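You operate a simulated robot arm through the tools that you are given. There is no shell and no other tool. Be economical: measure what you need, move in short steps, check, and stop when the job is done.

The job below is to be done with a simulated two-armed robot. You get a single attempt, and the scene is never put back.

## Task
Free the stuck spool, grind off the glaze spot and brush kiln wash on the plate's middle.
Fine: hold the plate while you pull; spool on the small white pad; both tools go back. Set down upright: wash brush. A coat counts when it lies all over at full strength: go over it till it gets no stronger. What is to be rubbed or washed off counts as gone when no trace of it is left.

The check looks at the end state, three seconds after you hand in, the way a careful person would. Anything else that was tipped, shoved, dropped, spilled or broken makes it a failure.

## Robot
Two 7-joint arms with two-finger parallel grippers on one trunk, on a base that drives. Base frame: it is fixed to the floor where the robot stands at the start and does not move with it; the origin is under the middle of the robot, x ahead of it, y to its left, z up. Units: mm, degrees, N and s.
The left shoulder is at the start at [60, 143, 978], the right one opposite. With the tool pointing down near the work surface each hand reaches from about 320 to 740 mm from the robot's upright axis, wherever it stands, measured 20 degrees to its own side. Places, roughly: kiln wash tray [800, 0, 900]; top of the small white pad [900, 200, 900]. Payload 1.57 kg a hand.
Tool frame (each hand has its own): the origin (TCP) lies between the finger pads and is the grasp point; the fingertips stand 30 mm ahead of it; z points along the fingers, y is the line along which they close. Largest opening 110 mm; finger width 24, thickness 12; the body of the gripper, 48 by 112 mm, starts 78 mm behind the TCP.
Orientation is that of the tool frame in the base frame, as a unit quaternion [x, y, z, w]. With the fingers straight down and closing along the base's y, the tool's x points along the base's -x, its y along +y and its z along -z.

## Interface
- The arms move only by the tool step_arm. It takes "left_increments", "right_increments" or both (then of equal length, played together; a hand with none holds still); each is a list of rows, each an object of numbers (a shift or turn left out is 0, a gripper value left out holds the last): "ax", "ay", "az": the turn, a rotation vector about the tool's x, y, z in degrees; "tx", "ty", "tz": the shift along the tool's x, y, z in mm; "hand": the gripper command, from -1 (shut) to 1 (fully open), values between in proportion. In form: [{"ax": .., "ay": .., "az": .., "tx": .., "ty": .., "tz": .., "hand": ..}, ...]. A call has 1 to 12 rows; each row shifts and turns the commanded pose from where the row before left it, along the tool's axes as they then stand. A row lasts 0.2 s, in which the tool goes at most 50 mm and 8.6 degrees; a call with a longer step from one row to the next is refused whole, and so is a gripper value outside its range. A pose out of reach is approached as far as the arm can. The call stops where the force on the tool passes 50 N (or 10 N more than at its start, if that is more) or the arm is blocked; 0.2 s more then pass. The fingers move at their own pace (about 45 mm/s each) and stop on an object; they squeeze with about 39 N. The grip force told is the motor's: it shows also when the fingers shut on nothing. Time passes only in rows, and 0.2 s behind the last, so rows that do not move let the fingers close. It gives the time, the measured TCP pose, the force on the tool (base axes), the opening and the grip force at its end, in the units of the frame above (readings bear some noise), with the torque about the TCP (base axes, N m) and any sound that the robot's microphone picked up.
- Cameras (640 x 400 px; columns grow to the right, rows downward): "scene" is now at [45.9, 19.7, 1587.7]; the picture's right is [0.26, -0.97, 0.00], its down [-0.73, -0.20, -0.65] and it looks along [0.63, 0.17, -0.76] (base axes); focal length 253 px, centre (320, 200). "left" rides on the left gripper at [70, -16, -141] in its tool frame; the picture's right is [0.23, 0.97, 0.00], its down [-0.86, 0.20, -0.48] and it looks along [-0.47, 0.11, 0.88] (tool axes); focal length 222 px, centre (320, 200). "right" rides on the right gripper at [70, 16, -141] in its tool frame; the picture's right is [-0.23, 0.97, 0.00], its down [-0.86, -0.20, -0.48] and it looks along [-0.47, -0.11, 0.88] (tool axes); focal length 222 px, centre (320, 200). There is no depth. A picture from a camera that has moved, and an enlarged one, comes with that camera's place and axes in the base frame and with its lens.
- snapshot(camera): a new picture of that camera. No time passes.
- lift_body(by): slides the trunk up (or, below 0, down) by that many mm; the arms and the scene camera ride with it, the base frame stays. It gives what a move gives, with no picture.
- base_move(legs): drives the robot by 1 to 6 legs, each [ahead, left, turn to the left] in mm, mm and degrees, along the robot's own axes; the way and the turn of a leg run together, so that a leg with both is an arc; at most 1500 mm and 180 degrees a leg. The arms and the cameras ride along, it lands a little off, and it stops where it bumps. It gives what a move gives.
- turn_head(pan, tilt): turns the head with the scene camera to pan (to the left, within 86 degrees either way) and tilt (down, from -29 to 69), counted from straight ahead of the robot. It gives what a move gives.
- zoom(camera, box): a new picture of the part [left, top, right, bottom] of that camera's present view, enlarged. No time passes.
- job_done(): hands the job in; it is judged then, once.

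Work in short steps. Places have to be worked out from the pictures, the camera data and where the tool is seen: move nearer, look again, correct. Check each grasp and each placing, and mend what went wrong. You have 120 turns and 100 pictures in all, those below and enlarged ones among them. Open the grippers and draw the arms clear of the work before you hand the job in, unless the task says otherwise; then end with one line.

The tools are called after ">>>" as name(argument=value, ...) on one line, values as JSON. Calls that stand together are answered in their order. step_arm: Moves the arms, as the interface text tells. Its arguments: {"type":"object","properties":{"left_increments":{"type":"array"},"right_increments":{"type":"array"}},"required":[]} The other tools are called the same way: lift_body (by) slides the trunk up or down; base_move (legs) drives the base; turn_head (pan, tilt) turns the head that bears the scene camera; snapshot (camera) takes a picture; zoom (camera, box) takes an enlarged picture of a part of a camera's view; job_done () hands the job in.

At the start:

```text
time_s: 0.0
left_tool_pos: [436.6, 246.8, 1097.3]
left_tcp_rot: [0.0, 1.0, -0.001, -0.001]
left_ft_force: [-0.1, -0.5, -0.5]
left_wrist_torque: [-0.01, -0.01, -0.03]
left_opening: 109.9
left_finger_force: 0.1
right_tool_pos: [505.6, -116.3, 1147.4]
right_tcp_rot: [0.0, 1.0, -0.001, 0.001]
right_ft_force: [0.9, 0.2, 0.0]
right_wrist_torque: [0.01, 0.03, -0.04]
right_opening: 110.1
right_finger_force: 0.2
trunk travel left (down, up): [-577.0, 13.0]
robot x, y, heading: [-2.1, -1.3, 0.2]
head pan, tilt: [15.0, 49.3]
```

scene: 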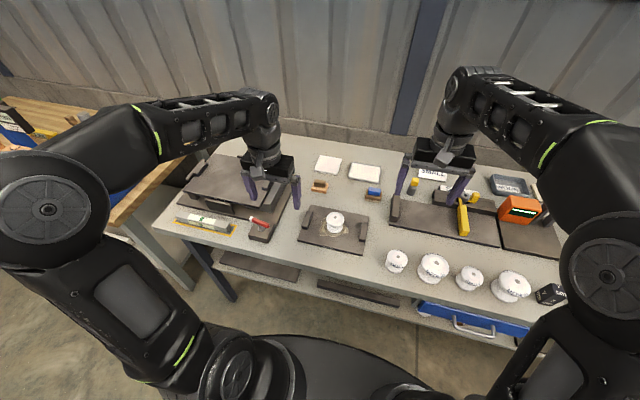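
right: 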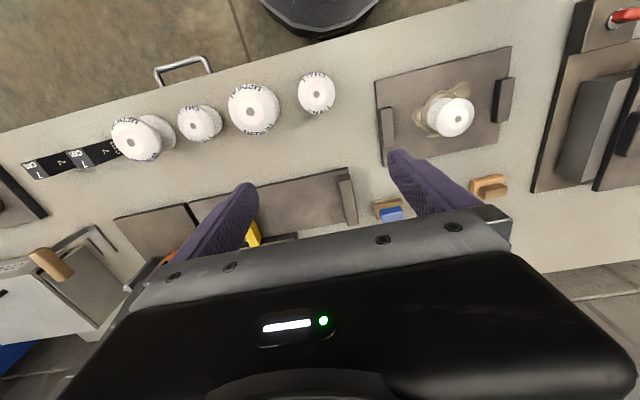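
left: 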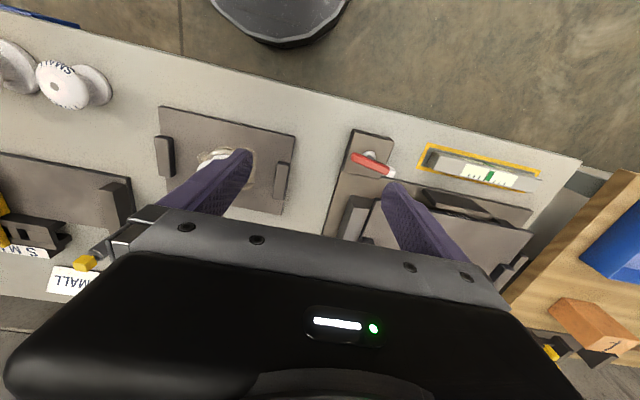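

The plate with the stuck spool is seen mid-bench, with other items around. I zoom in on the scene to identify things.

>>> zoom(camera="scene", box=[280, 140, 440, 260])

>>> zoom(camera="scene", box=[380, 150, 580, 310])

>>> zoom(camera="scene", box=[160, 140, 320, 260])

```text
3.33 times, centred on (360, 200) of scene
camera zoom: at [45.9, 19.7, 1587.7], right [0.26, -0.97, 0.0], down [-0.73, -0.2, -0.65], along [0.63, 0.17, -0.76], focal length 844 px, centre (187, 200)
```

zoom: 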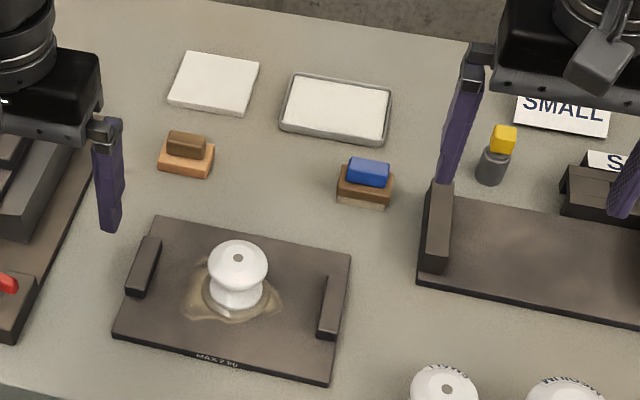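

```text
2.50 times, centred on (480, 230) of scene
camera zoom: at [45.9, 19.7, 1587.7], right [0.26, -0.97, 0.0], down [-0.73, -0.2, -0.65], along [0.63, 0.17, -0.76], focal length 633 px, centre (-80, 125)
```

zoom: 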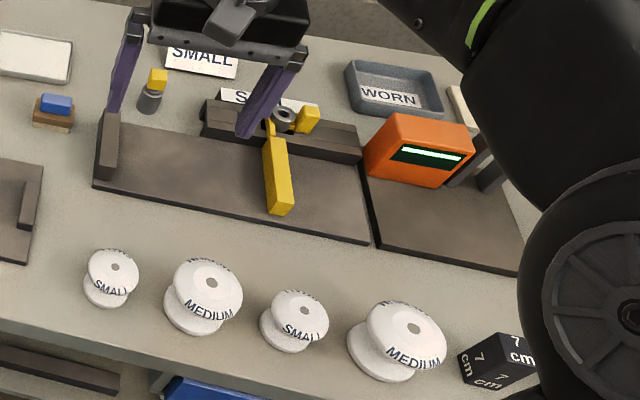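

```text
3.33 times, centred on (240, 200) of scene
camera zoom: at [45.9, 19.7, 1587.7], right [0.26, -0.97, 0.0], down [-0.73, -0.2, -0.65], along [0.63, 0.17, -0.76], focal length 844 px, centre (587, 200)
```

zoom: 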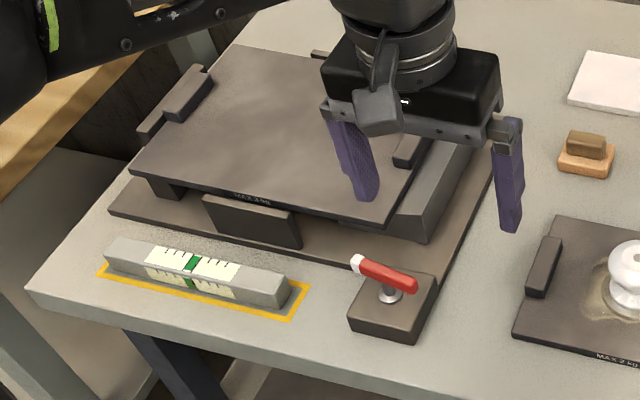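

I zoom the wrist cameras on the plate and the two tools to judge heights and shapes.

>>> zoom(camera="right", box=[360, 30, 540, 230])

>>> zoom(camera="left", box=[130, 80, 310, 240])

```text
2.00 times, centred on (450, 130) of right
camera zoom: at [436.7, -100.1, 1288.7], right [0.23, 0.97, 0.0], down [0.85, -0.2, 0.48], along [0.47, -0.11, -0.88], focal length 444 px, centre (60, 340)
```

zoom: 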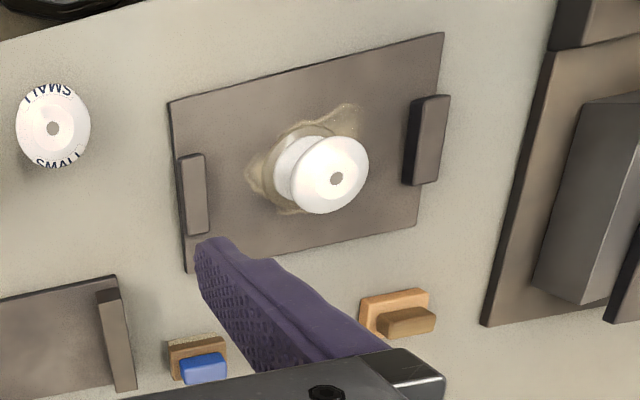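

```text
2.50 times, centred on (220, 160) of left
camera zoom: at [365.3, 230.7, 1238.1], right [-0.23, 0.97, 0.0], down [0.86, 0.2, 0.48], along [0.47, 0.11, -0.88], focal length 555 px, centre (570, 300)
```

zoom: 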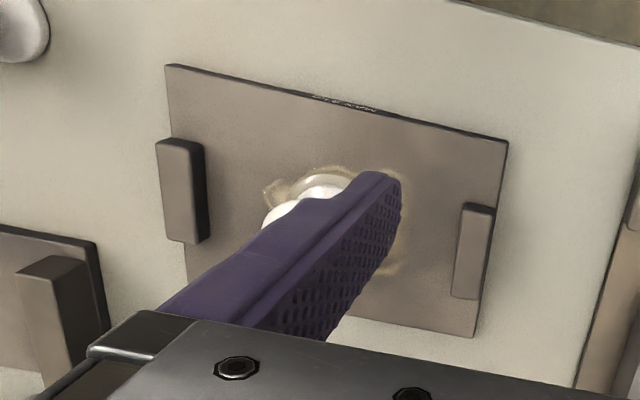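

The plate's top is around z≈857, centre about (536, 100); spool there. I'll bring the left hand above the spool and turn the right hand by 90° so that it can later grip the right lug lengthwise.

>>> step_arm(left_increments=[{"tx": -8, "ty": -12, "tz": 4}, {"tx": -8, "ty": -12, "tz": 4}, {"tx": -8, "ty": -12, "tz": 4}, {"tx": -8, "ty": -12, "tz": 4}, {"tx": -8, "ty": -12, "tz": 4}, {"tx": -8, "ty": -12, "tz": 4}, {"tx": -8, "ty": -12, "tz": 4}, {"tx": -8, "ty": -12, "tz": 4}, {"tx": -8, "ty": -12, "tz": 4}, {"tx": -8, "ty": -12, "tz": 4}, {"tx": -8, "ty": -12, "tz": 4}], right_increments=[{"az": -8.2}, {"az": -8.2}, {"az": -8.2}, {"az": -8.2}, {"az": -8.2}, {"az": -8.2}, {"az": -8.2}, {"az": -8.2}, {"az": -8.2}, {"az": -8.1}, {"az": -8.1}])

>>> snapshot(camera="left")

>>> snapshot(camera="right")

>>> snapshot(camera="scene")

```text
time_s: 2.4
left_tool_pos: [523.8, 114.7, 1053.1]
left_tcp_rot: [0.0, 1.0, 0.0, 0.0]
left_ft_force: [0.1, -1.0, -0.2]
left_wrist_torque: [-0.01, 0.03, 0.01]
left_opening: 109.9
left_finger_force: 0.0
right_tool_pos: [505.5, -116.6, 1148.0]
right_tcp_rot: [0.709, -0.705, 0.0, -0.001]
right_ft_force: [-0.6, -0.3, 1.2]
right_wrist_torque: [0.01, 0.01, 0.03]
right_opening: 109.8
right_finger_force: 0.1
trunk travel left (down, up): [-577.0, 13.0]
robot x, y, heading: [3.6, 0.4, 0.1]
head pan, tilt: [15.0, 49.3]
```

```text
91 pictures are left
camera left: at [454.1, 98.3, 1194.7], right [-0.23, 0.97, 0.0], down [0.86, 0.2, 0.48], along [0.47, 0.11, -0.88], focal length 222 px, centre (320, 200)
```

left: 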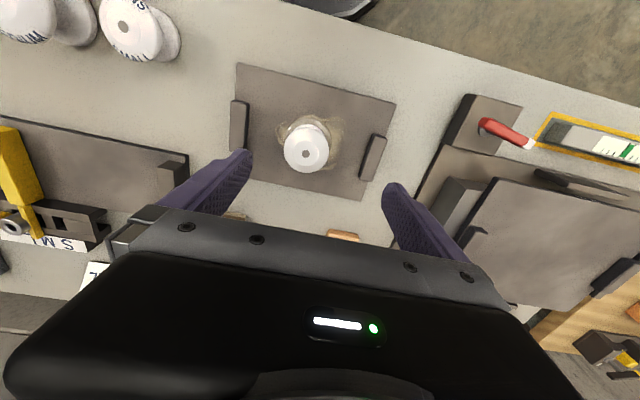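

```text
90 pictures are left
camera right: at [490.9, -186.5, 1288.5], right [-0.97, 0.22, 0.0], down [0.2, 0.86, 0.48], along [0.11, 0.47, -0.88], focal length 222 px, centre (320, 200)
```

right: 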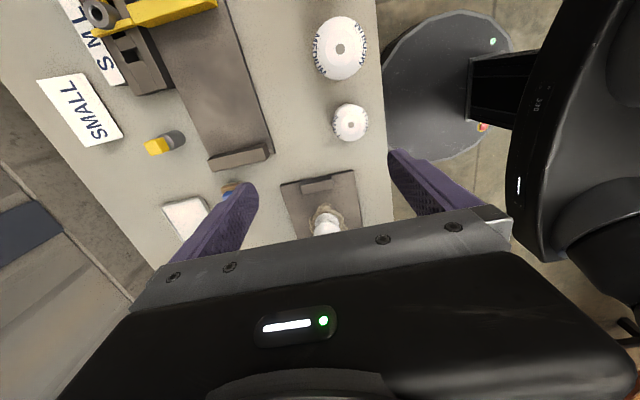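

```text
89 pictures are left
camera scene: at [46.3, 19.4, 1587.7], right [0.26, -0.97, 0.0], down [-0.73, -0.2, -0.65], along [0.63, 0.17, -0.76], focal length 253 px, centre (320, 200)
```

scene: 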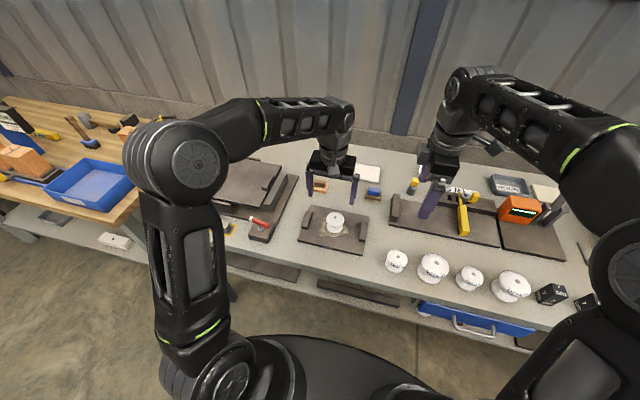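

The plate spans about x 460–615, y −10–210, with its right lug near (535, 2) and the spool near (535, 98). I bring the right hand above the right lug and shift the left over the spool, both still high.

>>> step_arm(right_increments=[{"tx": -12, "ty": -3, "tz": 17}, {"tx": -12, "ty": -3, "tz": 17}, {"tx": -12, "ty": -3, "tz": 17}, {"tx": -12, "ty": -3, "tz": 17}, {"tx": -12, "ty": -3, "tz": 17}, {"tx": -12, "ty": -3, "tz": 17}, {"tx": -12, "ty": -3, "tz": 17}, {"tx": -12, "ty": -3, "tz": 17}, {"tx": -11, "ty": -3, "tz": 17}, {"tx": -10, "ty": -3, "tz": 17}], left_increments=[{"tx": -3, "ty": -4, "tz": 2}, {"tx": -3, "ty": -4, "tz": 4}, {"tx": -3, "ty": -4, "tz": 4}, {"tx": -2, "ty": -4, "tz": 4}, {"tz": 5}, {"tz": 5}, {"tz": 5}, {"tz": 5}, {"tz": 5}, {"tz": 5}])

>>> snapshot(camera="left")

>>> snapshot(camera="right")

```text
time_s: 4.6
left_tool_pos: [534.2, 103.9, 1006.6]
left_tcp_rot: [-0.002, 1.0, 0.003, -0.003]
left_ft_force: [3.6, 25.2, -14.7]
left_wrist_torque: [-1.16, 0.19, 0.04]
left_opening: 88.4
left_finger_force: 0.1
right_tool_pos: [538.9, -2.8, 978.0]
right_tcp_rot: [-0.706, 0.708, -0.002, 0.001]
right_ft_force: [-2.7, -24.8, 14.9]
right_wrist_torque: [3.46, -0.21, 0.37]
right_opening: 110.1
right_finger_force: 0.0
trunk travel left (down, up): [-577.0, 13.0]
robot x, y, heading: [1.2, -0.0, -0.2]
head pan, tilt: [15.0, 49.3]
```

```text
88 pictures are left
camera left: at [465.3, 85.7, 1148.6], right [-0.23, 0.97, 0.01], down [0.86, 0.2, 0.48], along [0.46, 0.12, -0.88], focal length 222 px, centre (320, 200)
```

left: 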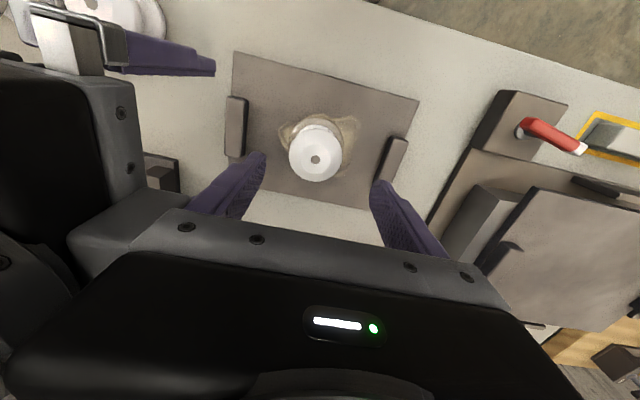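

```text
87 pictures are left
camera right: at [522.5, -71.9, 1119.6], right [-0.97, 0.23, 0.0], down [0.2, 0.86, 0.48], along [0.11, 0.46, -0.88], focal length 222 px, centre (320, 200)
```

right: 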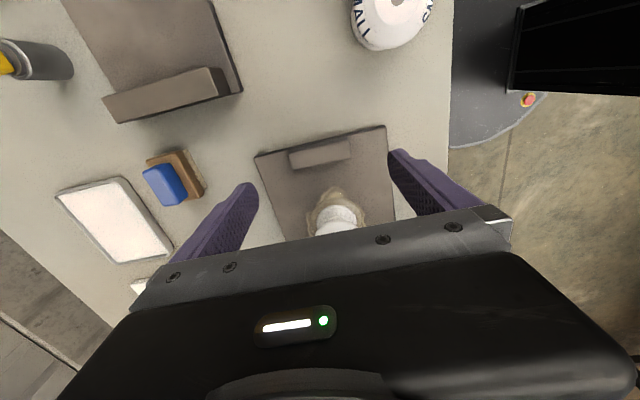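

The hands touched each other (25 N): the open left fingers are too wide beside the right hand. I move the left back, raise it and turn it 90° so both hands stand slim to each other.

>>> step_arm(left_increments=[{"ty": 10}, {"ty": 20}, {"ty": 20}])

>>> step_arm(left_increments=[{"az": 8.2}, {"az": 8.2}, {"az": 8.2}, {"az": 8.2}, {"az": 8.2}, {"az": 8.2}, {"az": 8.2}, {"az": 8.2}, {"az": 8.2}, {"az": 8.1}, {"az": 8.1}, {"hand": 1}])

>>> snapshot(camera="left")

>>> zoom(camera="right", box=[240, 100, 440, 250])

```text
time_s: 5.4
left_tool_pos: [536.3, 147.7, 1009.1]
left_tcp_rot: [0.001, 1.0, -0.001, 0.001]
left_ft_force: [-0.2, 0.4, 0.3]
left_wrist_torque: [-0.03, 0.0, 0.01]
left_opening: 109.8
left_finger_force: 0.0
right_tool_pos: [536.8, 1.9, 978.1]
right_tcp_rot: [0.707, -0.707, 0.0, 0.0]
right_ft_force: [0.0, -0.2, -0.5]
right_wrist_torque: [-0.01, 0.01, 0.01]
right_opening: 110.0
right_finger_force: 0.0
trunk travel left (down, up): [-577.0, 13.0]
robot x, y, heading: [1.6, 2.3, 0.1]
head pan, tilt: [15.0, 49.3]
```

```text
time_s: 8.0
left_tool_pos: [535.9, 149.0, 1008.5]
left_tcp_rot: [0.707, 0.707, 0.001, 0.0]
left_ft_force: [-0.1, 1.2, -0.1]
left_wrist_torque: [0.02, 0.01, 0.0]
left_opening: 109.9
left_finger_force: 0.1
right_tool_pos: [535.8, 0.3, 978.3]
right_tcp_rot: [-0.707, 0.707, -0.001, 0.001]
right_ft_force: [0.3, 0.2, 0.2]
right_wrist_torque: [-0.01, -0.03, -0.06]
right_opening: 110.1
right_finger_force: 0.1
trunk travel left (down, up): [-577.0, 13.0]
robot x, y, heading: [-0.9, -1.4, 0.1]
head pan, tilt: [15.0, 49.3]
```

```text
86 pictures are left
camera left: at [518.4, 218.6, 1149.7], right [0.97, 0.23, 0.0], down [0.2, -0.86, 0.48], along [0.11, -0.47, -0.88], focal length 222 px, centre (320, 200)
```

left: 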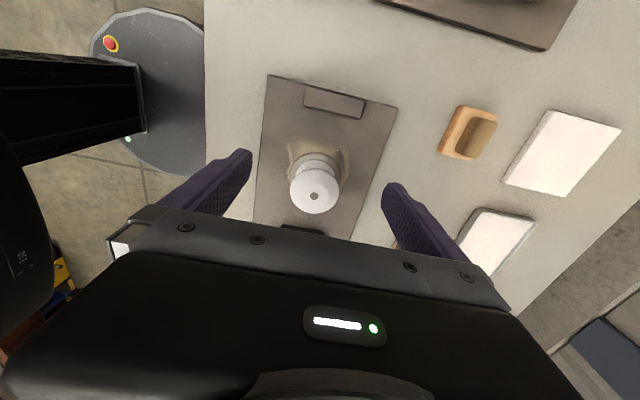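

```text
2.67 times, centred on (340, 175) of right
camera zoom: at [521.3, -70.0, 1119.0], right [-0.97, 0.23, 0.0], down [0.2, 0.85, 0.48], along [0.11, 0.47, -0.88], focal length 592 px, centre (267, 267)
```

zoom: 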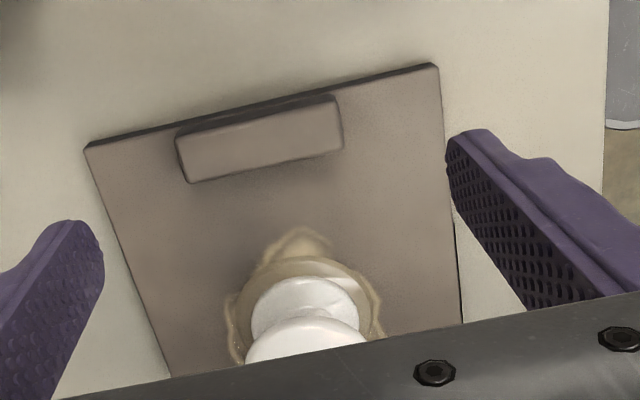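

Now the right hand sits above the right lug (centre ≈(540, 0)). I lower it so the fingers straddle the lug, leaving the tips above the plate.

>>> step_arm(right_increments=[{"ty": -4, "tz": 15}, {"tz": 15}, {"tz": 15}, {"tz": 12}, {"tz": 10}, {"tz": 6}, {"tz": 4}])

>>> snapshot(camera="right")

>>> zoom(camera="left", box=[240, 60, 420, 240])

```text
time_s: 9.6
left_tool_pos: [534.2, 150.0, 1007.6]
left_tcp_rot: [0.708, 0.706, 0.0, -0.001]
left_ft_force: [-0.5, -0.8, 0.7]
left_wrist_torque: [0.02, -0.03, 0.02]
left_opening: 110.1
left_finger_force: 0.1
right_tool_pos: [540.1, 0.4, 900.7]
right_tcp_rot: [-0.707, 0.707, -0.002, 0.0]
right_ft_force: [0.4, -0.5, 0.2]
right_wrist_torque: [-0.01, -0.03, 0.02]
right_opening: 110.2
right_finger_force: 0.0
trunk travel left (down, up): [-577.0, 13.0]
robot x, y, heading: [-1.4, 2.3, 0.2]
head pan, tilt: [15.0, 49.3]
```

```text
84 pictures are left
camera right: at [524.6, -69.6, 1041.1], right [-0.97, 0.23, 0.0], down [0.2, 0.86, 0.48], along [0.11, 0.47, -0.88], focal length 222 px, centre (320, 200)
```

right: 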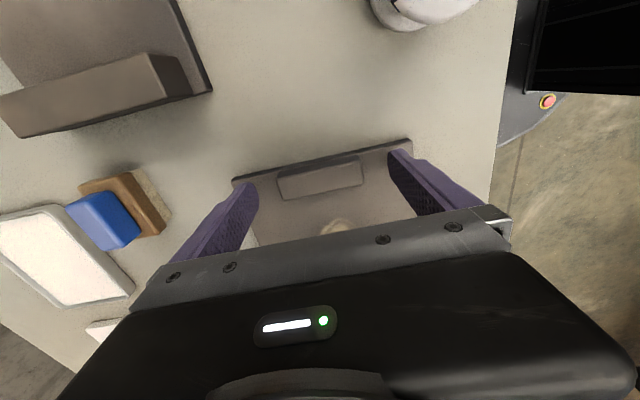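

```text
2.22 times, centred on (330, 150) of left
camera zoom: at [518.4, 218.5, 1149.7], right [0.97, 0.23, 0.0], down [0.2, -0.86, 0.48], along [0.11, -0.47, -0.88], focal length 494 px, centre (298, 311)
```

zoom: 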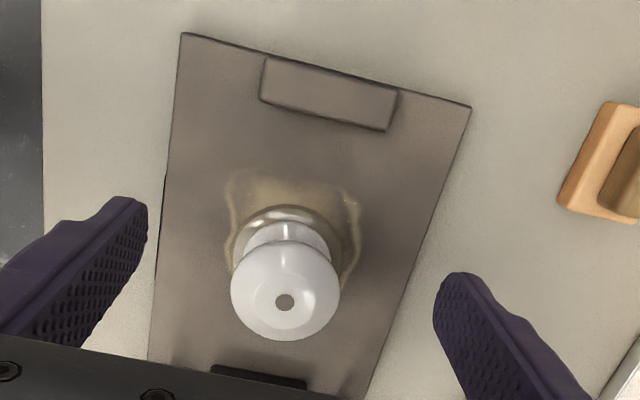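

Fingers straddle the lug well. I lower in small steps watching for contact with the plate.

>>> step_arm(right_increments=[{"tz": 3}, {"tz": 3}, {"tz": 2}, {"tz": 0}])

>>> zoom(camera="right", box=[220, 110, 440, 250])

```text
time_s: 10.6
left_tool_pos: [536.6, 149.0, 1009.9]
left_tcp_rot: [0.707, 0.707, 0.0, -0.001]
left_ft_force: [-0.6, 0.5, 0.1]
left_wrist_torque: [0.0, -0.02, -0.04]
left_opening: 110.0
left_finger_force: 0.0
right_tool_pos: [540.5, 0.9, 892.2]
right_tcp_rot: [-0.707, 0.707, -0.001, 0.001]
right_ft_force: [-0.9, -0.3, -0.2]
right_wrist_torque: [0.03, 0.0, -0.01]
right_opening: 110.0
right_finger_force: 0.0
trunk travel left (down, up): [-577.0, 13.0]
robot x, y, heading: [-0.5, 0.2, 0.1]
head pan, tilt: [15.0, 49.3]
```

```text
2.86 times, centred on (330, 180) of right
camera zoom: at [524.8, -69.2, 1033.2], right [-0.97, 0.23, 0.0], down [0.2, 0.85, 0.48], along [0.11, 0.47, -0.88], focal length 635 px, centre (291, 257)
```

zoom: 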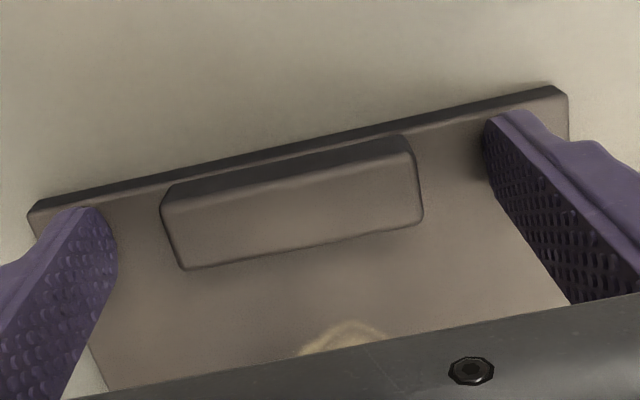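

No contact yet and the lug is centred; I lower 5 mm more and then close the fingers on the lug.

>>> step_arm(right_increments=[{"tz": 2}, {"tz": 2}, {"tz": 0}])

>>> step_arm(right_increments=[{"hand": 0.3}, {"hand": 0.1}, {"hand": -0.1}, {"hand": -0.3}, {"hand": -0.3}, {"hand": -0.3}])

>>> zoom(camera="right", box=[220, 110, 440, 250])

```text
time_s: 11.4
left_tool_pos: [532.8, 147.4, 1010.7]
left_tcp_rot: [0.707, 0.707, 0.001, 0.001]
left_ft_force: [-0.8, 0.0, -0.7]
left_wrist_torque: [-0.03, -0.01, 0.01]
left_opening: 110.0
left_finger_force: 0.1
right_tool_pos: [538.7, 0.2, 892.2]
right_tcp_rot: [-0.707, 0.707, -0.002, 0.003]
right_ft_force: [1.6, -3.8, 35.3]
right_wrist_torque: [-0.21, 1.97, 0.34]
right_opening: 108.6
right_finger_force: 0.1
trunk travel left (down, up): [-577.0, 13.0]
robot x, y, heading: [-2.1, -1.1, -0.3]
head pan, tilt: [15.0, 49.3]
```

```text
time_s: 12.1
left_tool_pos: [534.5, 148.8, 1009.4]
left_tcp_rot: [0.707, 0.707, 0.0, 0.0]
left_ft_force: [0.0, -0.2, -0.1]
left_wrist_torque: [-0.01, 0.03, -0.02]
left_opening: 110.0
left_finger_force: 0.2
right_tool_pos: [538.2, 2.9, 892.2]
right_tcp_rot: [-0.707, 0.708, 0.0, 0.001]
right_ft_force: [-7.9, -0.7, 22.6]
right_wrist_torque: [-0.32, 1.44, -0.07]
right_opening: 83.1
right_finger_force: 6.9
trunk travel left (down, up): [-577.0, 13.0]
robot x, y, heading: [-1.1, -3.4, -0.1]
head pan, tilt: [15.0, 49.3]
stopped in row 3 (right hand): the force on the tool passed its limit (the readings are from after the stop); the commanded pose is now the measured one
```

```text
2.86 times, centred on (330, 180) of right
camera zoom: at [522.4, -68.2, 1032.6], right [-0.97, 0.23, 0.0], down [0.2, 0.85, 0.48], along [0.11, 0.47, -0.88], focal length 635 px, centre (291, 257)
```

zoom: 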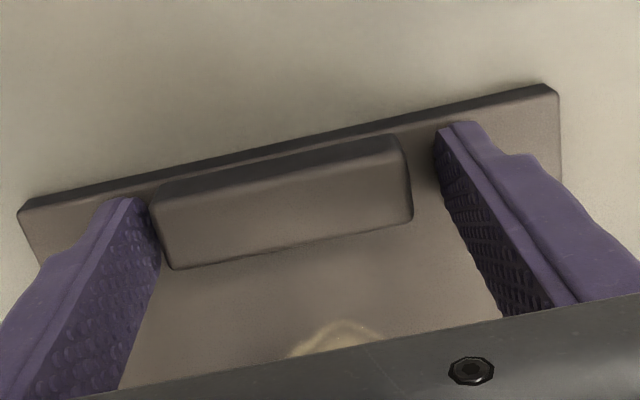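

The tips rest on the plate (top ≈862), and the +x finger touches the lug first. I raise 3 mm, shift 6 mm in +x and close again.

>>> step_arm(right_increments=[{"tz": -3, "hand": 0.6}, {"ty": -3}, {"ty": -3}, {"hand": 0.3}, {"hand": 0.3}])

>>> step_arm(right_increments=[{"hand": 0.2}, {"hand": 0.1}, {"hand": 0}, {"hand": -0.2}, {"hand": -0.4}, {"hand": -0.4}])

>>> zoom(camera="right", box=[220, 110, 440, 250])

```text
time_s: 13.3
left_tool_pos: [534.3, 148.7, 1009.1]
left_tcp_rot: [0.707, 0.707, 0.001, 0.0]
left_ft_force: [0.3, 0.1, 0.6]
left_wrist_torque: [-0.01, -0.01, 0.01]
left_opening: 110.0
left_finger_force: 0.1
right_tool_pos: [544.6, 1.4, 893.1]
right_tcp_rot: [0.707, -0.707, -0.001, 0.001]
right_ft_force: [-4.4, -0.9, -1.7]
right_wrist_torque: [-0.03, 0.03, 0.07]
right_opening: 74.9
right_finger_force: 2.2
trunk travel left (down, up): [-577.0, 13.0]
robot x, y, heading: [1.2, 2.2, 0.0]
head pan, tilt: [15.0, 49.3]
```

```text
time_s: 14.7
left_tool_pos: [535.8, 148.6, 1009.5]
left_tcp_rot: [0.707, 0.707, 0.0, 0.0]
left_ft_force: [-0.1, 0.5, 0.3]
left_wrist_torque: [0.02, 0.01, 0.01]
left_opening: 109.9
left_finger_force: 0.0
right_tool_pos: [544.0, 1.0, 893.4]
right_tcp_rot: [-0.707, 0.708, -0.001, 0.0]
right_ft_force: [-3.9, -0.7, 0.3]
right_wrist_torque: [0.03, 0.15, 0.6]
right_opening: 70.0
right_finger_force: 38.6
trunk travel left (down, up): [-577.0, 13.0]
robot x, y, heading: [1.4, -1.1, -0.1]
head pan, tilt: [15.0, 49.3]
```

```text
2.86 times, centred on (330, 180) of right
camera zoom: at [529.1, -68.9, 1033.8], right [-0.97, 0.23, 0.0], down [0.2, 0.86, 0.48], along [0.11, 0.47, -0.88], focal length 635 px, centre (291, 257)
```

zoom: 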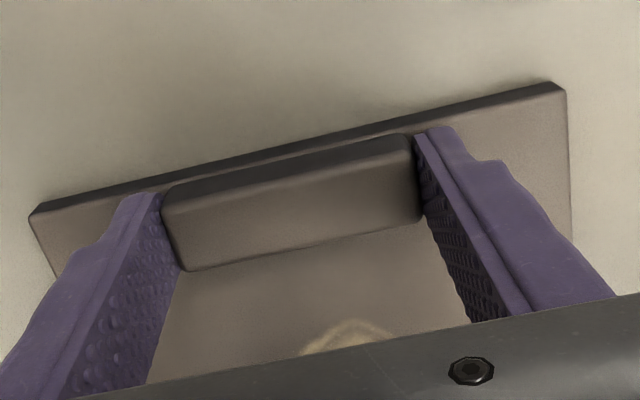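

The lug is firmly gripped (70 mm, 38.6 N). Spool centre I judge at (540, 100), top ≈920; I bring the left hand over it, tips just above the top.

>>> step_arm(left_increments=[{"tx": -10, "ty": 1, "tz": 8}, {"tx": -10, "ty": 1, "tz": 8}, {"tx": -10, "ty": 1, "tz": 8}, {"tx": -10, "ty": 1, "tz": 8}, {"tx": -8.5, "ty": 1, "tz": 8}, {"tz": 8}, {"tz": 4}, {}])

>>> snapshot(camera="left")

```text
time_s: 16.5
left_tool_pos: [541.5, 99.7, 956.2]
left_tcp_rot: [0.707, 0.707, 0.0, 0.0]
left_ft_force: [-0.6, 0.8, -0.7]
left_wrist_torque: [0.0, 0.01, -0.01]
left_opening: 110.4
left_finger_force: 0.1
right_tool_pos: [543.5, 0.5, 892.8]
right_tcp_rot: [0.707, -0.707, -0.001, 0.0]
right_ft_force: [-4.2, 0.1, 0.2]
right_wrist_torque: [0.05, 0.11, 0.56]
right_opening: 69.7
right_finger_force: 39.4
trunk travel left (down, up): [-577.0, 13.0]
robot x, y, heading: [1.3, 1.6, -0.0]
head pan, tilt: [15.0, 49.3]
```

```text
79 pictures are left
camera left: at [523.5, 170.2, 1098.1], right [0.97, 0.23, 0.0], down [0.2, -0.86, 0.48], along [0.11, -0.47, -0.88], focal length 222 px, centre (320, 200)
```

left: 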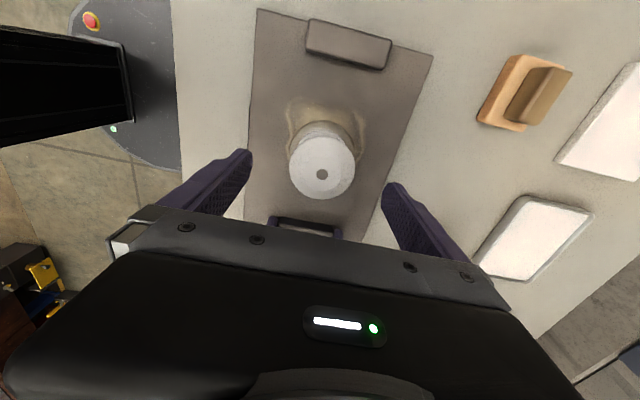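

The hole projects to (540.6, 101): centred. I lower to TCP z≈900 and close gently around the spool.

>>> step_arm(left_increments=[{"tz": 12}, {"tz": 12}, {"tz": 12}, {"tz": 10}, {"tz": 7}, {"tz": 3}, {}])

>>> snapshot(camera="left")

```text
time_s: 18.1
left_tool_pos: [540.9, 101.1, 899.4]
left_tcp_rot: [0.707, 0.707, 0.0, 0.0]
left_ft_force: [0.0, 1.3, -0.7]
left_wrist_torque: [-0.01, -0.01, 0.01]
left_opening: 110.3
left_finger_force: 0.0
right_tool_pos: [544.3, 2.4, 892.7]
right_tcp_rot: [0.707, -0.707, 0.0, 0.0]
right_ft_force: [-4.3, -0.8, -0.3]
right_wrist_torque: [0.0, 0.07, 0.74]
right_opening: 69.8
right_finger_force: 38.4
trunk travel left (down, up): [-577.0, 13.0]
robot x, y, heading: [-1.2, 3.4, -0.3]
head pan, tilt: [15.0, 49.3]
```

```text
78 pictures are left
camera left: at [523.2, 170.6, 1041.9], right [0.97, 0.23, 0.0], down [0.2, -0.86, 0.48], along [0.11, -0.47, -0.88], focal length 222 px, centre (320, 200)
```

left: 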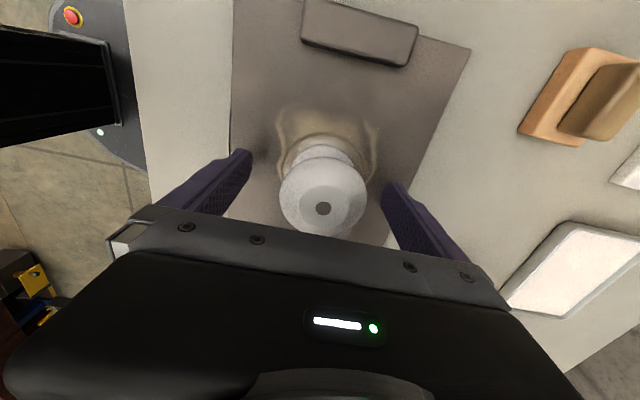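

Well centred. I close the left gripper on the spool.

>>> step_arm(left_increments=[{"hand": 0.3}, {"hand": 0.1}, {"hand": 0}, {"hand": -0.15}, {"hand": -0.3}, {"hand": -0.5}, {"hand": -0.5}, {"hand": -0.5}])

>>> snapshot(camera="left")

```text
time_s: 19.9
left_tool_pos: [541.4, 101.1, 901.7]
left_tcp_rot: [0.707, 0.708, 0.0, 0.0]
left_ft_force: [1.9, 0.8, 1.7]
left_wrist_torque: [0.03, 0.04, -0.05]
left_opening: 59.0
left_finger_force: 38.6
right_tool_pos: [543.2, 1.6, 892.6]
right_tcp_rot: [0.707, -0.707, 0.001, 0.0]
right_ft_force: [-3.9, -0.2, 0.1]
right_wrist_torque: [0.03, 0.14, 0.75]
right_opening: 69.9
right_finger_force: 38.9
trunk travel left (down, up): [-577.0, 13.0]
robot x, y, heading: [-0.2, -1.3, -0.1]
head pan, tilt: [15.0, 49.3]
heard: snap
```

```text
77 pictures are left
camera left: at [523.3, 170.6, 1042.2], right [0.97, 0.23, 0.0], down [0.2, -0.86, 0.48], along [0.11, -0.47, -0.88], focal length 222 px, centre (320, 200)
```

left: 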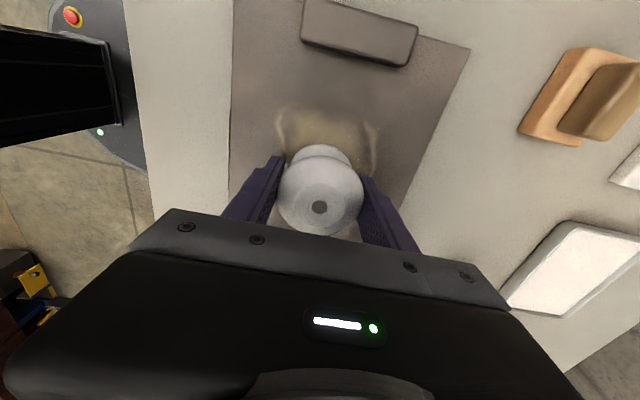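

A snap was heard and the spool, 59 mm wide, is gripped — likely the glaze bond broke. I lift slowly.

>>> step_arm(left_increments=[{"tz": -1}, {"tz": -1}, {"tz": -2}, {"tz": -2}, {"tz": -3}, {"tz": -4}, {"tz": -5}, {"tz": -6}, {"tz": -8}])

>>> snapshot(camera="left")

```text
time_s: 21.9
left_tool_pos: [541.5, 99.8, 932.5]
left_tcp_rot: [0.707, 0.707, 0.0, 0.0]
left_ft_force: [-0.1, 0.4, -2.1]
left_wrist_torque: [-0.01, 0.01, -0.01]
left_opening: 59.1
left_finger_force: 38.9
right_tool_pos: [544.6, 2.4, 893.1]
right_tcp_rot: [0.707, -0.707, 0.001, -0.001]
right_ft_force: [-3.9, -1.4, 0.0]
right_wrist_torque: [0.08, 0.05, 0.49]
right_opening: 69.7
right_finger_force: 39.0
trunk travel left (down, up): [-577.0, 13.0]
robot x, y, heading: [-0.1, 2.5, -0.3]
head pan, tilt: [15.0, 49.3]
```

```text
76 pictures are left
camera left: at [523.7, 170.0, 1074.3], right [0.97, 0.23, 0.0], down [0.2, -0.86, 0.48], along [0.11, -0.47, -0.88], focal length 222 px, centre (320, 200)
```

left: 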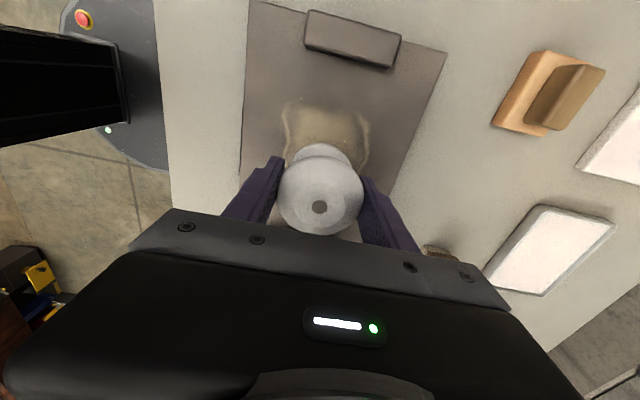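

The spool hangs free (≈2 N). I raise it further, release the lug and raise the right hand, and tilt the head down to see room for the base.

>>> step_arm(right_increments=[{"hand": -0.1}, {"hand": 0.6}, {"hand": 1}, {}, {"tz": -5}, {"tz": -15}, {"tz": -25}, {"tz": -25}, {"tz": -25}, {"tz": -25}, {"tz": -25}], left_increments=[{"tz": -8}, {"tz": -8}, {"tz": -8}, {"tz": -8}, {"tz": -8}, {"tz": -8}, {"tz": -8}, {"tz": -8}, {"tz": -8}, {"tz": -8}, {"tz": -8}])

>>> turn_head(pan=0, tilt=65)

>>> snapshot(camera="scene")

>>> snapshot(camera="left")

```text
time_s: 24.3
left_tool_pos: [540.9, 99.4, 1021.5]
left_tcp_rot: [0.708, 0.706, 0.0, 0.0]
left_ft_force: [-0.1, 0.3, -2.7]
left_wrist_torque: [-0.02, -0.01, 0.03]
left_opening: 59.0
left_finger_force: 39.0
right_tool_pos: [544.1, 2.7, 1038.5]
right_tcp_rot: [-0.706, 0.708, 0.001, -0.001]
right_ft_force: [0.0, 0.0, 0.3]
right_wrist_torque: [-0.03, -0.02, 0.0]
right_opening: 110.0
right_finger_force: 0.0
trunk travel left (down, up): [-577.0, 13.0]
robot x, y, heading: [1.4, -0.3, -0.0]
head pan, tilt: [15.0, 49.3]
```

```text
time_s: 25.1
left_tool_pos: [541.5, 99.5, 1020.0]
left_tcp_rot: [0.707, 0.707, 0.0, 0.0]
left_ft_force: [0.0, 0.0, -2.8]
left_wrist_torque: [-0.02, 0.01, 0.0]
left_opening: 59.1
left_finger_force: 38.9
right_tool_pos: [545.4, 1.9, 1037.0]
right_tcp_rot: [-0.707, 0.707, 0.001, -0.001]
right_ft_force: [0.0, -0.4, -0.8]
right_wrist_torque: [-0.02, -0.01, -0.01]
right_opening: 110.2
right_finger_force: 0.0
trunk travel left (down, up): [-577.0, 13.0]
robot x, y, heading: [-0.4, 1.4, 0.3]
head pan, tilt: [0.0, 65.0]
```

```text
75 pictures are left
camera scene: at [31.6, -0.4, 1568.6], right [0.0, -1.0, 0.0], down [-0.91, 0.0, -0.42], along [0.42, 0.0, -0.91], focal length 253 px, centre (320, 200)
```

scene: 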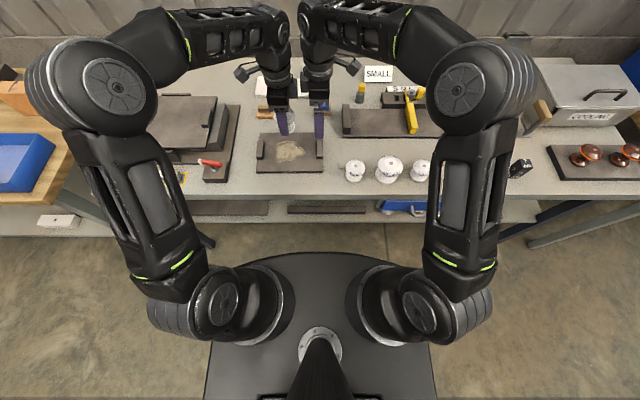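

```text
74 pictures are left
camera left: at [523.9, 169.5, 1161.8], right [0.97, 0.23, 0.0], down [0.2, -0.86, 0.48], along [0.11, -0.47, -0.88], focal length 222 px, centre (320, 200)
```

left: 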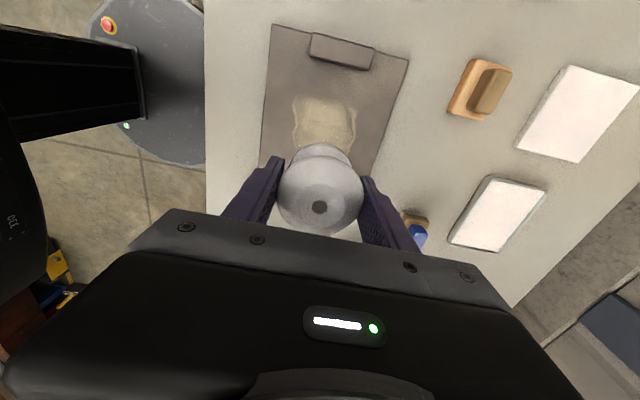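

I zoom the gap between base and bench to judge how far ahead I can drive.

>>> zoom(camera="scene", box=[180, 170, 460, 345])

```text
2.29 times, centred on (320, 258) of scene
camera zoom: at [31.6, -0.4, 1568.6], right [0.0, -1.0, 0.0], down [-0.91, 0.0, -0.42], along [0.42, 0.0, -0.91], focal length 579 px, centre (320, 69)
```

zoom: 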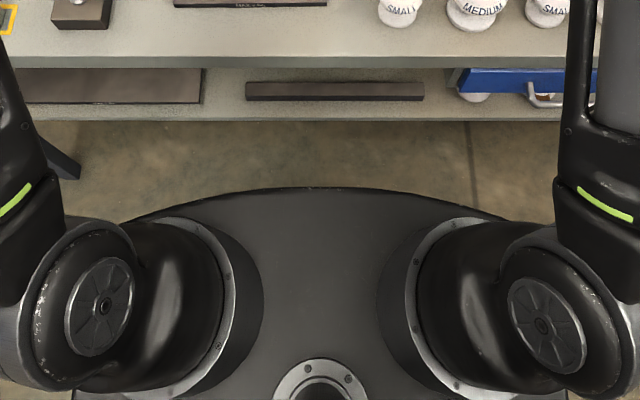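

The base deck seems lower than the shelf, and the trunk front is near x≈176 with the bench edge at ≈388. I drive ahead 80 mm first and see whether it goes freely.

>>> base_move(legs=[[80, 0, 0]])

>>> snapshot(camera="scene")

```text
time_s: 26.2
left_tool_pos: [623.4, 99.9, 1020.8]
left_tcp_rot: [0.707, 0.708, -0.001, -0.001]
left_ft_force: [1.0, -0.2, -3.0]
left_wrist_torque: [-0.01, 0.05, 0.01]
left_opening: 59.3
left_finger_force: 39.1
right_tool_pos: [625.5, 3.2, 1035.2]
right_tcp_rot: [-0.707, 0.707, 0.001, 0.0]
right_ft_force: [0.2, 0.4, 0.1]
right_wrist_torque: [-0.02, 0.02, 0.02]
right_opening: 109.7
right_finger_force: 0.0
trunk travel left (down, up): [-577.0, 13.0]
robot x, y, heading: [82.7, -2.5, 0.5]
head pan, tilt: [0.0, 65.0]
```

```text
72 pictures are left
camera scene: at [114.1, -0.5, 1568.5], right [0.0, -1.0, 0.0], down [-0.91, 0.0, -0.42], along [0.42, 0.0, -0.91], focal length 253 px, centre (320, 200)
```

scene: 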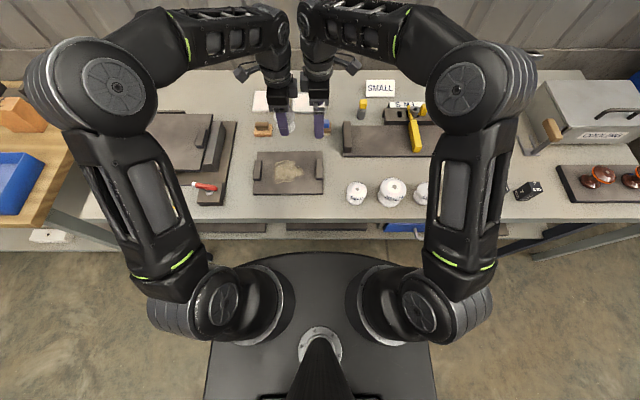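

The drive went freely; the edge gap is still about 105+ mm, so I go 70 mm further.

>>> base_move(legs=[[70, 0, 0]])

>>> snapshot(camera="left")

>>> snapshot(camera="right")

```text
time_s: 27.2
left_tool_pos: [692.3, 99.0, 1020.6]
left_tcp_rot: [0.708, 0.706, -0.001, -0.001]
left_ft_force: [0.8, -0.5, -2.4]
left_wrist_torque: [-0.02, 0.05, -0.02]
left_opening: 58.8
left_finger_force: 39.3
right_tool_pos: [696.1, 1.9, 1036.3]
right_tcp_rot: [-0.706, 0.708, 0.0, -0.001]
right_ft_force: [-0.4, 0.2, -0.7]
right_wrist_torque: [0.02, 0.05, -0.02]
right_opening: 110.0
right_finger_force: 0.0
trunk travel left (down, up): [-577.0, 13.0]
robot x, y, heading: [152.6, -3.3, -0.2]
head pan, tilt: [0.0, 65.0]
```

```text
71 pictures are left
camera left: at [676.4, 168.9, 1160.9], right [0.97, 0.23, 0.0], down [0.2, -0.86, 0.48], along [0.11, -0.47, -0.88], focal length 222 px, centre (320, 200)
```

left: 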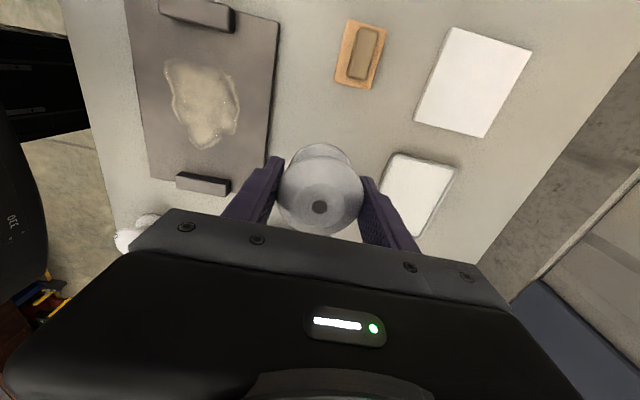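

```text
70 pictures are left
camera right: at [681.6, -68.3, 1177.0], right [-0.97, 0.23, 0.0], down [0.2, 0.85, 0.48], along [0.11, 0.47, -0.88], focal length 222 px, centre (320, 200)
```

right: 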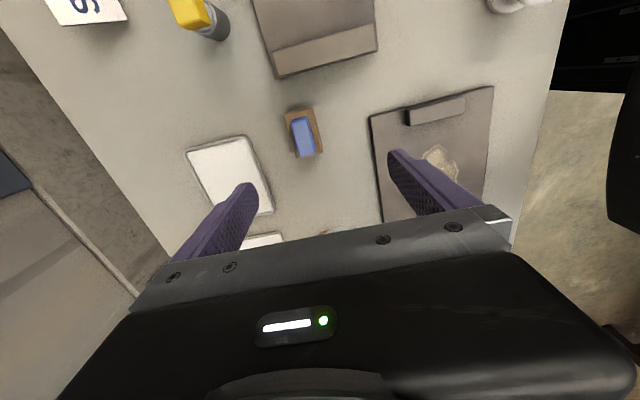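

Pad centre computes to (852, 207), the stone to (714, 200), the brush to (717, −10), the tray to (843, 26). I carry the spool over the pad.

>>> step_arm(left_increments=[{"ty": 13.5, "tx": 9}, {"ty": 13.5, "tx": 9}, {"ty": 13.5, "tx": 9}, {"ty": 13.5, "tx": 9}, {"ty": 13.5, "tx": 9}, {"ty": 13.5, "tx": 9}, {"ty": 13.5, "tx": 9}, {"ty": 13.5, "tx": 9}, {"ty": 13, "tx": 9}, {"ty": 13, "tx": 9}, {"ty": 13, "tx": 9}, {"ty": 13, "tx": 9}])

>>> snapshot(camera="left")

```text
time_s: 29.8
left_tool_pos: [819.0, 184.3, 1020.8]
left_tcp_rot: [0.708, 0.706, 0.0, 0.001]
left_ft_force: [0.8, -1.0, -2.3]
left_wrist_torque: [-0.01, 0.01, -0.05]
left_opening: 58.8
left_finger_force: 39.0
left hand out of reach, approached as far as the arm can: row 10, 11, 12
right_tool_pos: [695.3, 2.7, 1037.6]
right_tcp_rot: [-0.707, 0.707, 0.001, -0.001]
right_ft_force: [0.2, 0.3, 0.0]
right_wrist_torque: [-0.02, 0.02, 0.01]
right_opening: 109.8
right_finger_force: 0.0
trunk travel left (down, up): [-577.0, 13.0]
robot x, y, heading: [148.6, 2.2, -0.1]
head pan, tilt: [0.0, 65.0]
```

```text
69 pictures are left
camera left: at [800.9, 254.4, 1161.5], right [0.97, 0.23, 0.0], down [0.2, -0.86, 0.48], along [0.11, -0.47, -0.88], focal length 222 px, centre (320, 200)
```

left: 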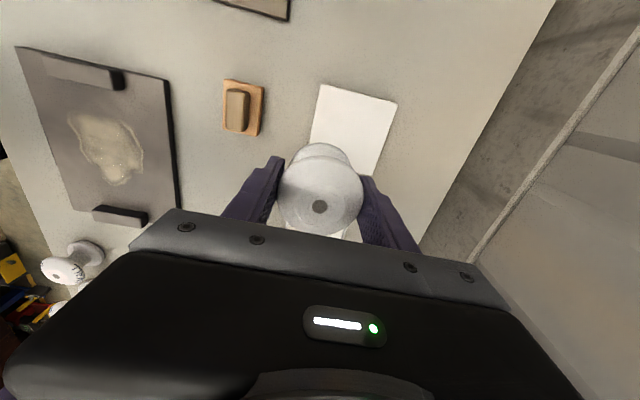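

Reach ends here at this height; lower down the arm reaches further. Pad spans x 803–905, y 152–250. I check the trunk–bench gap in the scene view while lowering the hand to z≈935.

>>> step_arm(left_increments=[{"tz": 15}, {"tz": 15}, {"tz": 15}, {"tz": 15}, {"tz": 15}, {"tz": 10}])

>>> step_arm(left_increments=[{"tx": 4, "ty": 8}, {"tx": 4, "ty": 8}, {"tx": 4, "ty": 8}, {"tx": 4, "ty": 8}, {}])

>>> snapshot(camera="left")

>>> snapshot(camera="scene")

```text
time_s: 31.2
left_tool_pos: [818.2, 183.0, 934.4]
left_tcp_rot: [0.707, 0.707, 0.0, 0.001]
left_ft_force: [-0.2, 0.0, -1.8]
left_wrist_torque: [-0.02, 0.02, 0.0]
left_opening: 59.3
left_finger_force: 38.9
right_tool_pos: [696.3, 2.3, 1037.5]
right_tcp_rot: [-0.706, 0.708, 0.0, 0.0]
right_ft_force: [0.5, -0.9, -0.1]
right_wrist_torque: [-0.02, 0.03, -0.02]
right_opening: 109.9
right_finger_force: 0.0
trunk travel left (down, up): [-577.0, 13.0]
robot x, y, heading: [149.6, 2.4, -0.1]
head pan, tilt: [0.0, 65.0]
```

```text
time_s: 32.4
left_tool_pos: [849.7, 200.1, 935.5]
left_tcp_rot: [0.708, 0.706, 0.0, 0.0]
left_ft_force: [-0.8, 0.7, -2.3]
left_wrist_torque: [0.01, 0.01, 0.0]
left_opening: 59.0
left_finger_force: 38.8
right_tool_pos: [695.8, 2.4, 1037.3]
right_tcp_rot: [-0.707, 0.707, 0.001, 0.0]
right_ft_force: [-0.1, -0.3, -0.3]
right_wrist_torque: [0.0, -0.02, -0.01]
right_opening: 110.2
right_finger_force: 0.1
trunk travel left (down, up): [-577.0, 13.0]
robot x, y, heading: [155.4, 2.0, 0.0]
head pan, tilt: [0.0, 65.0]
```

```text
68 pictures are left
camera left: at [832.6, 269.8, 1076.0], right [0.97, 0.23, 0.0], down [0.2, -0.86, 0.48], along [0.11, -0.47, -0.88], focal length 222 px, centre (320, 200)
```

left: 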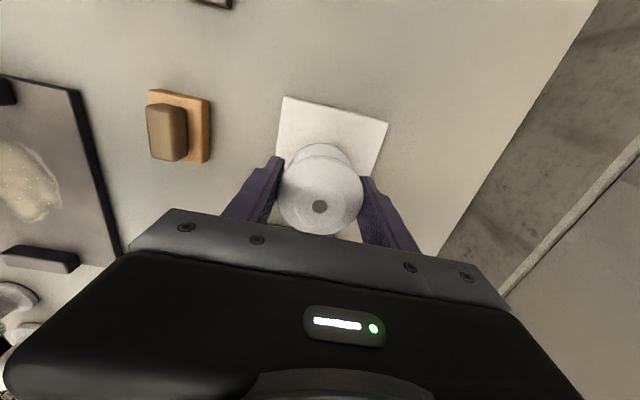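

```text
67 pictures are left
camera scene: at [182.3, -0.5, 1568.6], right [0.0, -1.0, 0.0], down [-0.91, 0.0, -0.42], along [0.42, 0.0, -0.91], focal length 253 px, centre (320, 200)
```

scene: 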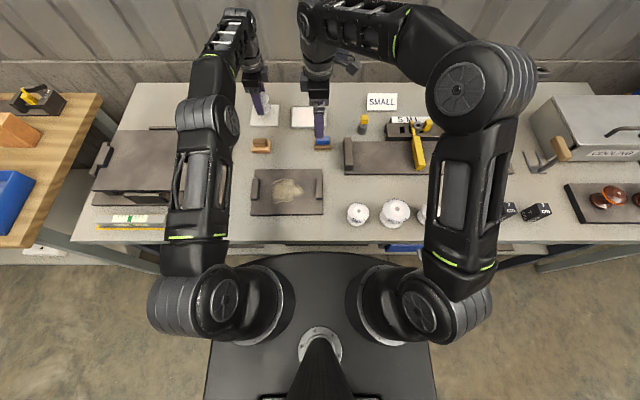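

The spool hangs over the pad's middle. I lower it to just above the pad and then by small steps until it touches.

>>> step_arm(left_increments=[{"tz": 8}, {"tz": 7}, {"tz": 6}, {"tz": 4}, {"tz": 2}, {}])

>>> step_arm(left_increments=[{"tz": 1.5}, {"tz": 1.5}, {}])

>>> step_arm(left_increments=[{"tz": 1.5}, {"tz": 1.5}, {}])

>>> zoom(camera="left", box=[220, 60, 420, 240])

```text
time_s: 33.8
left_tool_pos: [850.3, 200.3, 907.2]
left_tcp_rot: [0.707, 0.707, 0.0, 0.001]
left_ft_force: [-0.4, -0.5, -2.7]
left_wrist_torque: [-0.02, 0.02, -0.01]
left_opening: 59.0
left_finger_force: 39.6
right_tool_pos: [695.0, 1.3, 1037.0]
right_tcp_rot: [-0.706, 0.708, 0.0, -0.001]
right_ft_force: [-0.5, 0.2, -0.6]
right_wrist_torque: [0.01, 0.05, 0.0]
right_opening: 110.4
right_finger_force: 0.0
trunk travel left (down, up): [-577.0, 13.0]
robot x, y, heading: [151.7, 2.6, 0.2]
head pan, tilt: [0.0, 65.0]
```

```text
time_s: 34.6
left_tool_pos: [850.3, 200.9, 904.6]
left_tcp_rot: [0.708, 0.706, 0.0, 0.001]
left_ft_force: [-0.9, -0.5, -2.6]
left_wrist_torque: [0.0, -0.02, 0.02]
left_opening: 59.1
left_finger_force: 38.8
right_tool_pos: [695.1, 2.2, 1036.6]
right_tcp_rot: [-0.706, 0.708, 0.0, -0.001]
right_ft_force: [-0.4, 0.3, -0.8]
right_wrist_torque: [-0.03, 0.0, 0.01]
right_opening: 109.9
right_finger_force: 0.2
trunk travel left (down, up): [-577.0, 13.0]
robot x, y, heading: [151.3, -1.8, -0.1]
head pan, tilt: [0.0, 65.0]
```

```text
time_s: 35.4
left_tool_pos: [850.6, 200.1, 902.0]
left_tcp_rot: [0.708, 0.706, 0.001, -0.001]
left_ft_force: [0.1, -0.3, -2.2]
left_wrist_torque: [0.01, 0.0, 0.0]
left_opening: 59.5
left_finger_force: 39.3
right_tool_pos: [695.3, 1.5, 1037.3]
right_tcp_rot: [-0.707, 0.708, 0.0, -0.001]
right_ft_force: [-0.2, -0.1, 1.1]
right_wrist_torque: [0.01, 0.0, 0.03]
right_opening: 110.2
right_finger_force: 0.1
trunk travel left (down, up): [-577.0, 13.0]
robot x, y, heading: [148.0, -1.1, -0.2]
head pan, tilt: [0.0, 65.0]
```

```text
2.22 times, centred on (320, 150) of left
camera zoom: at [833.7, 270.6, 1043.2], right [0.97, 0.23, 0.0], down [0.2, -0.86, 0.48], along [0.11, -0.47, -0.88], focal length 494 px, centre (320, 311)
```

zoom: 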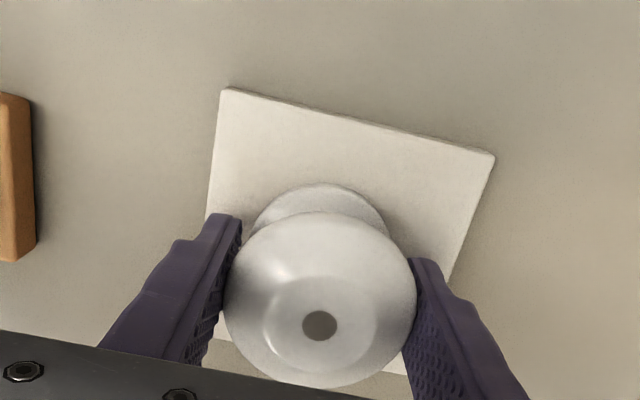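

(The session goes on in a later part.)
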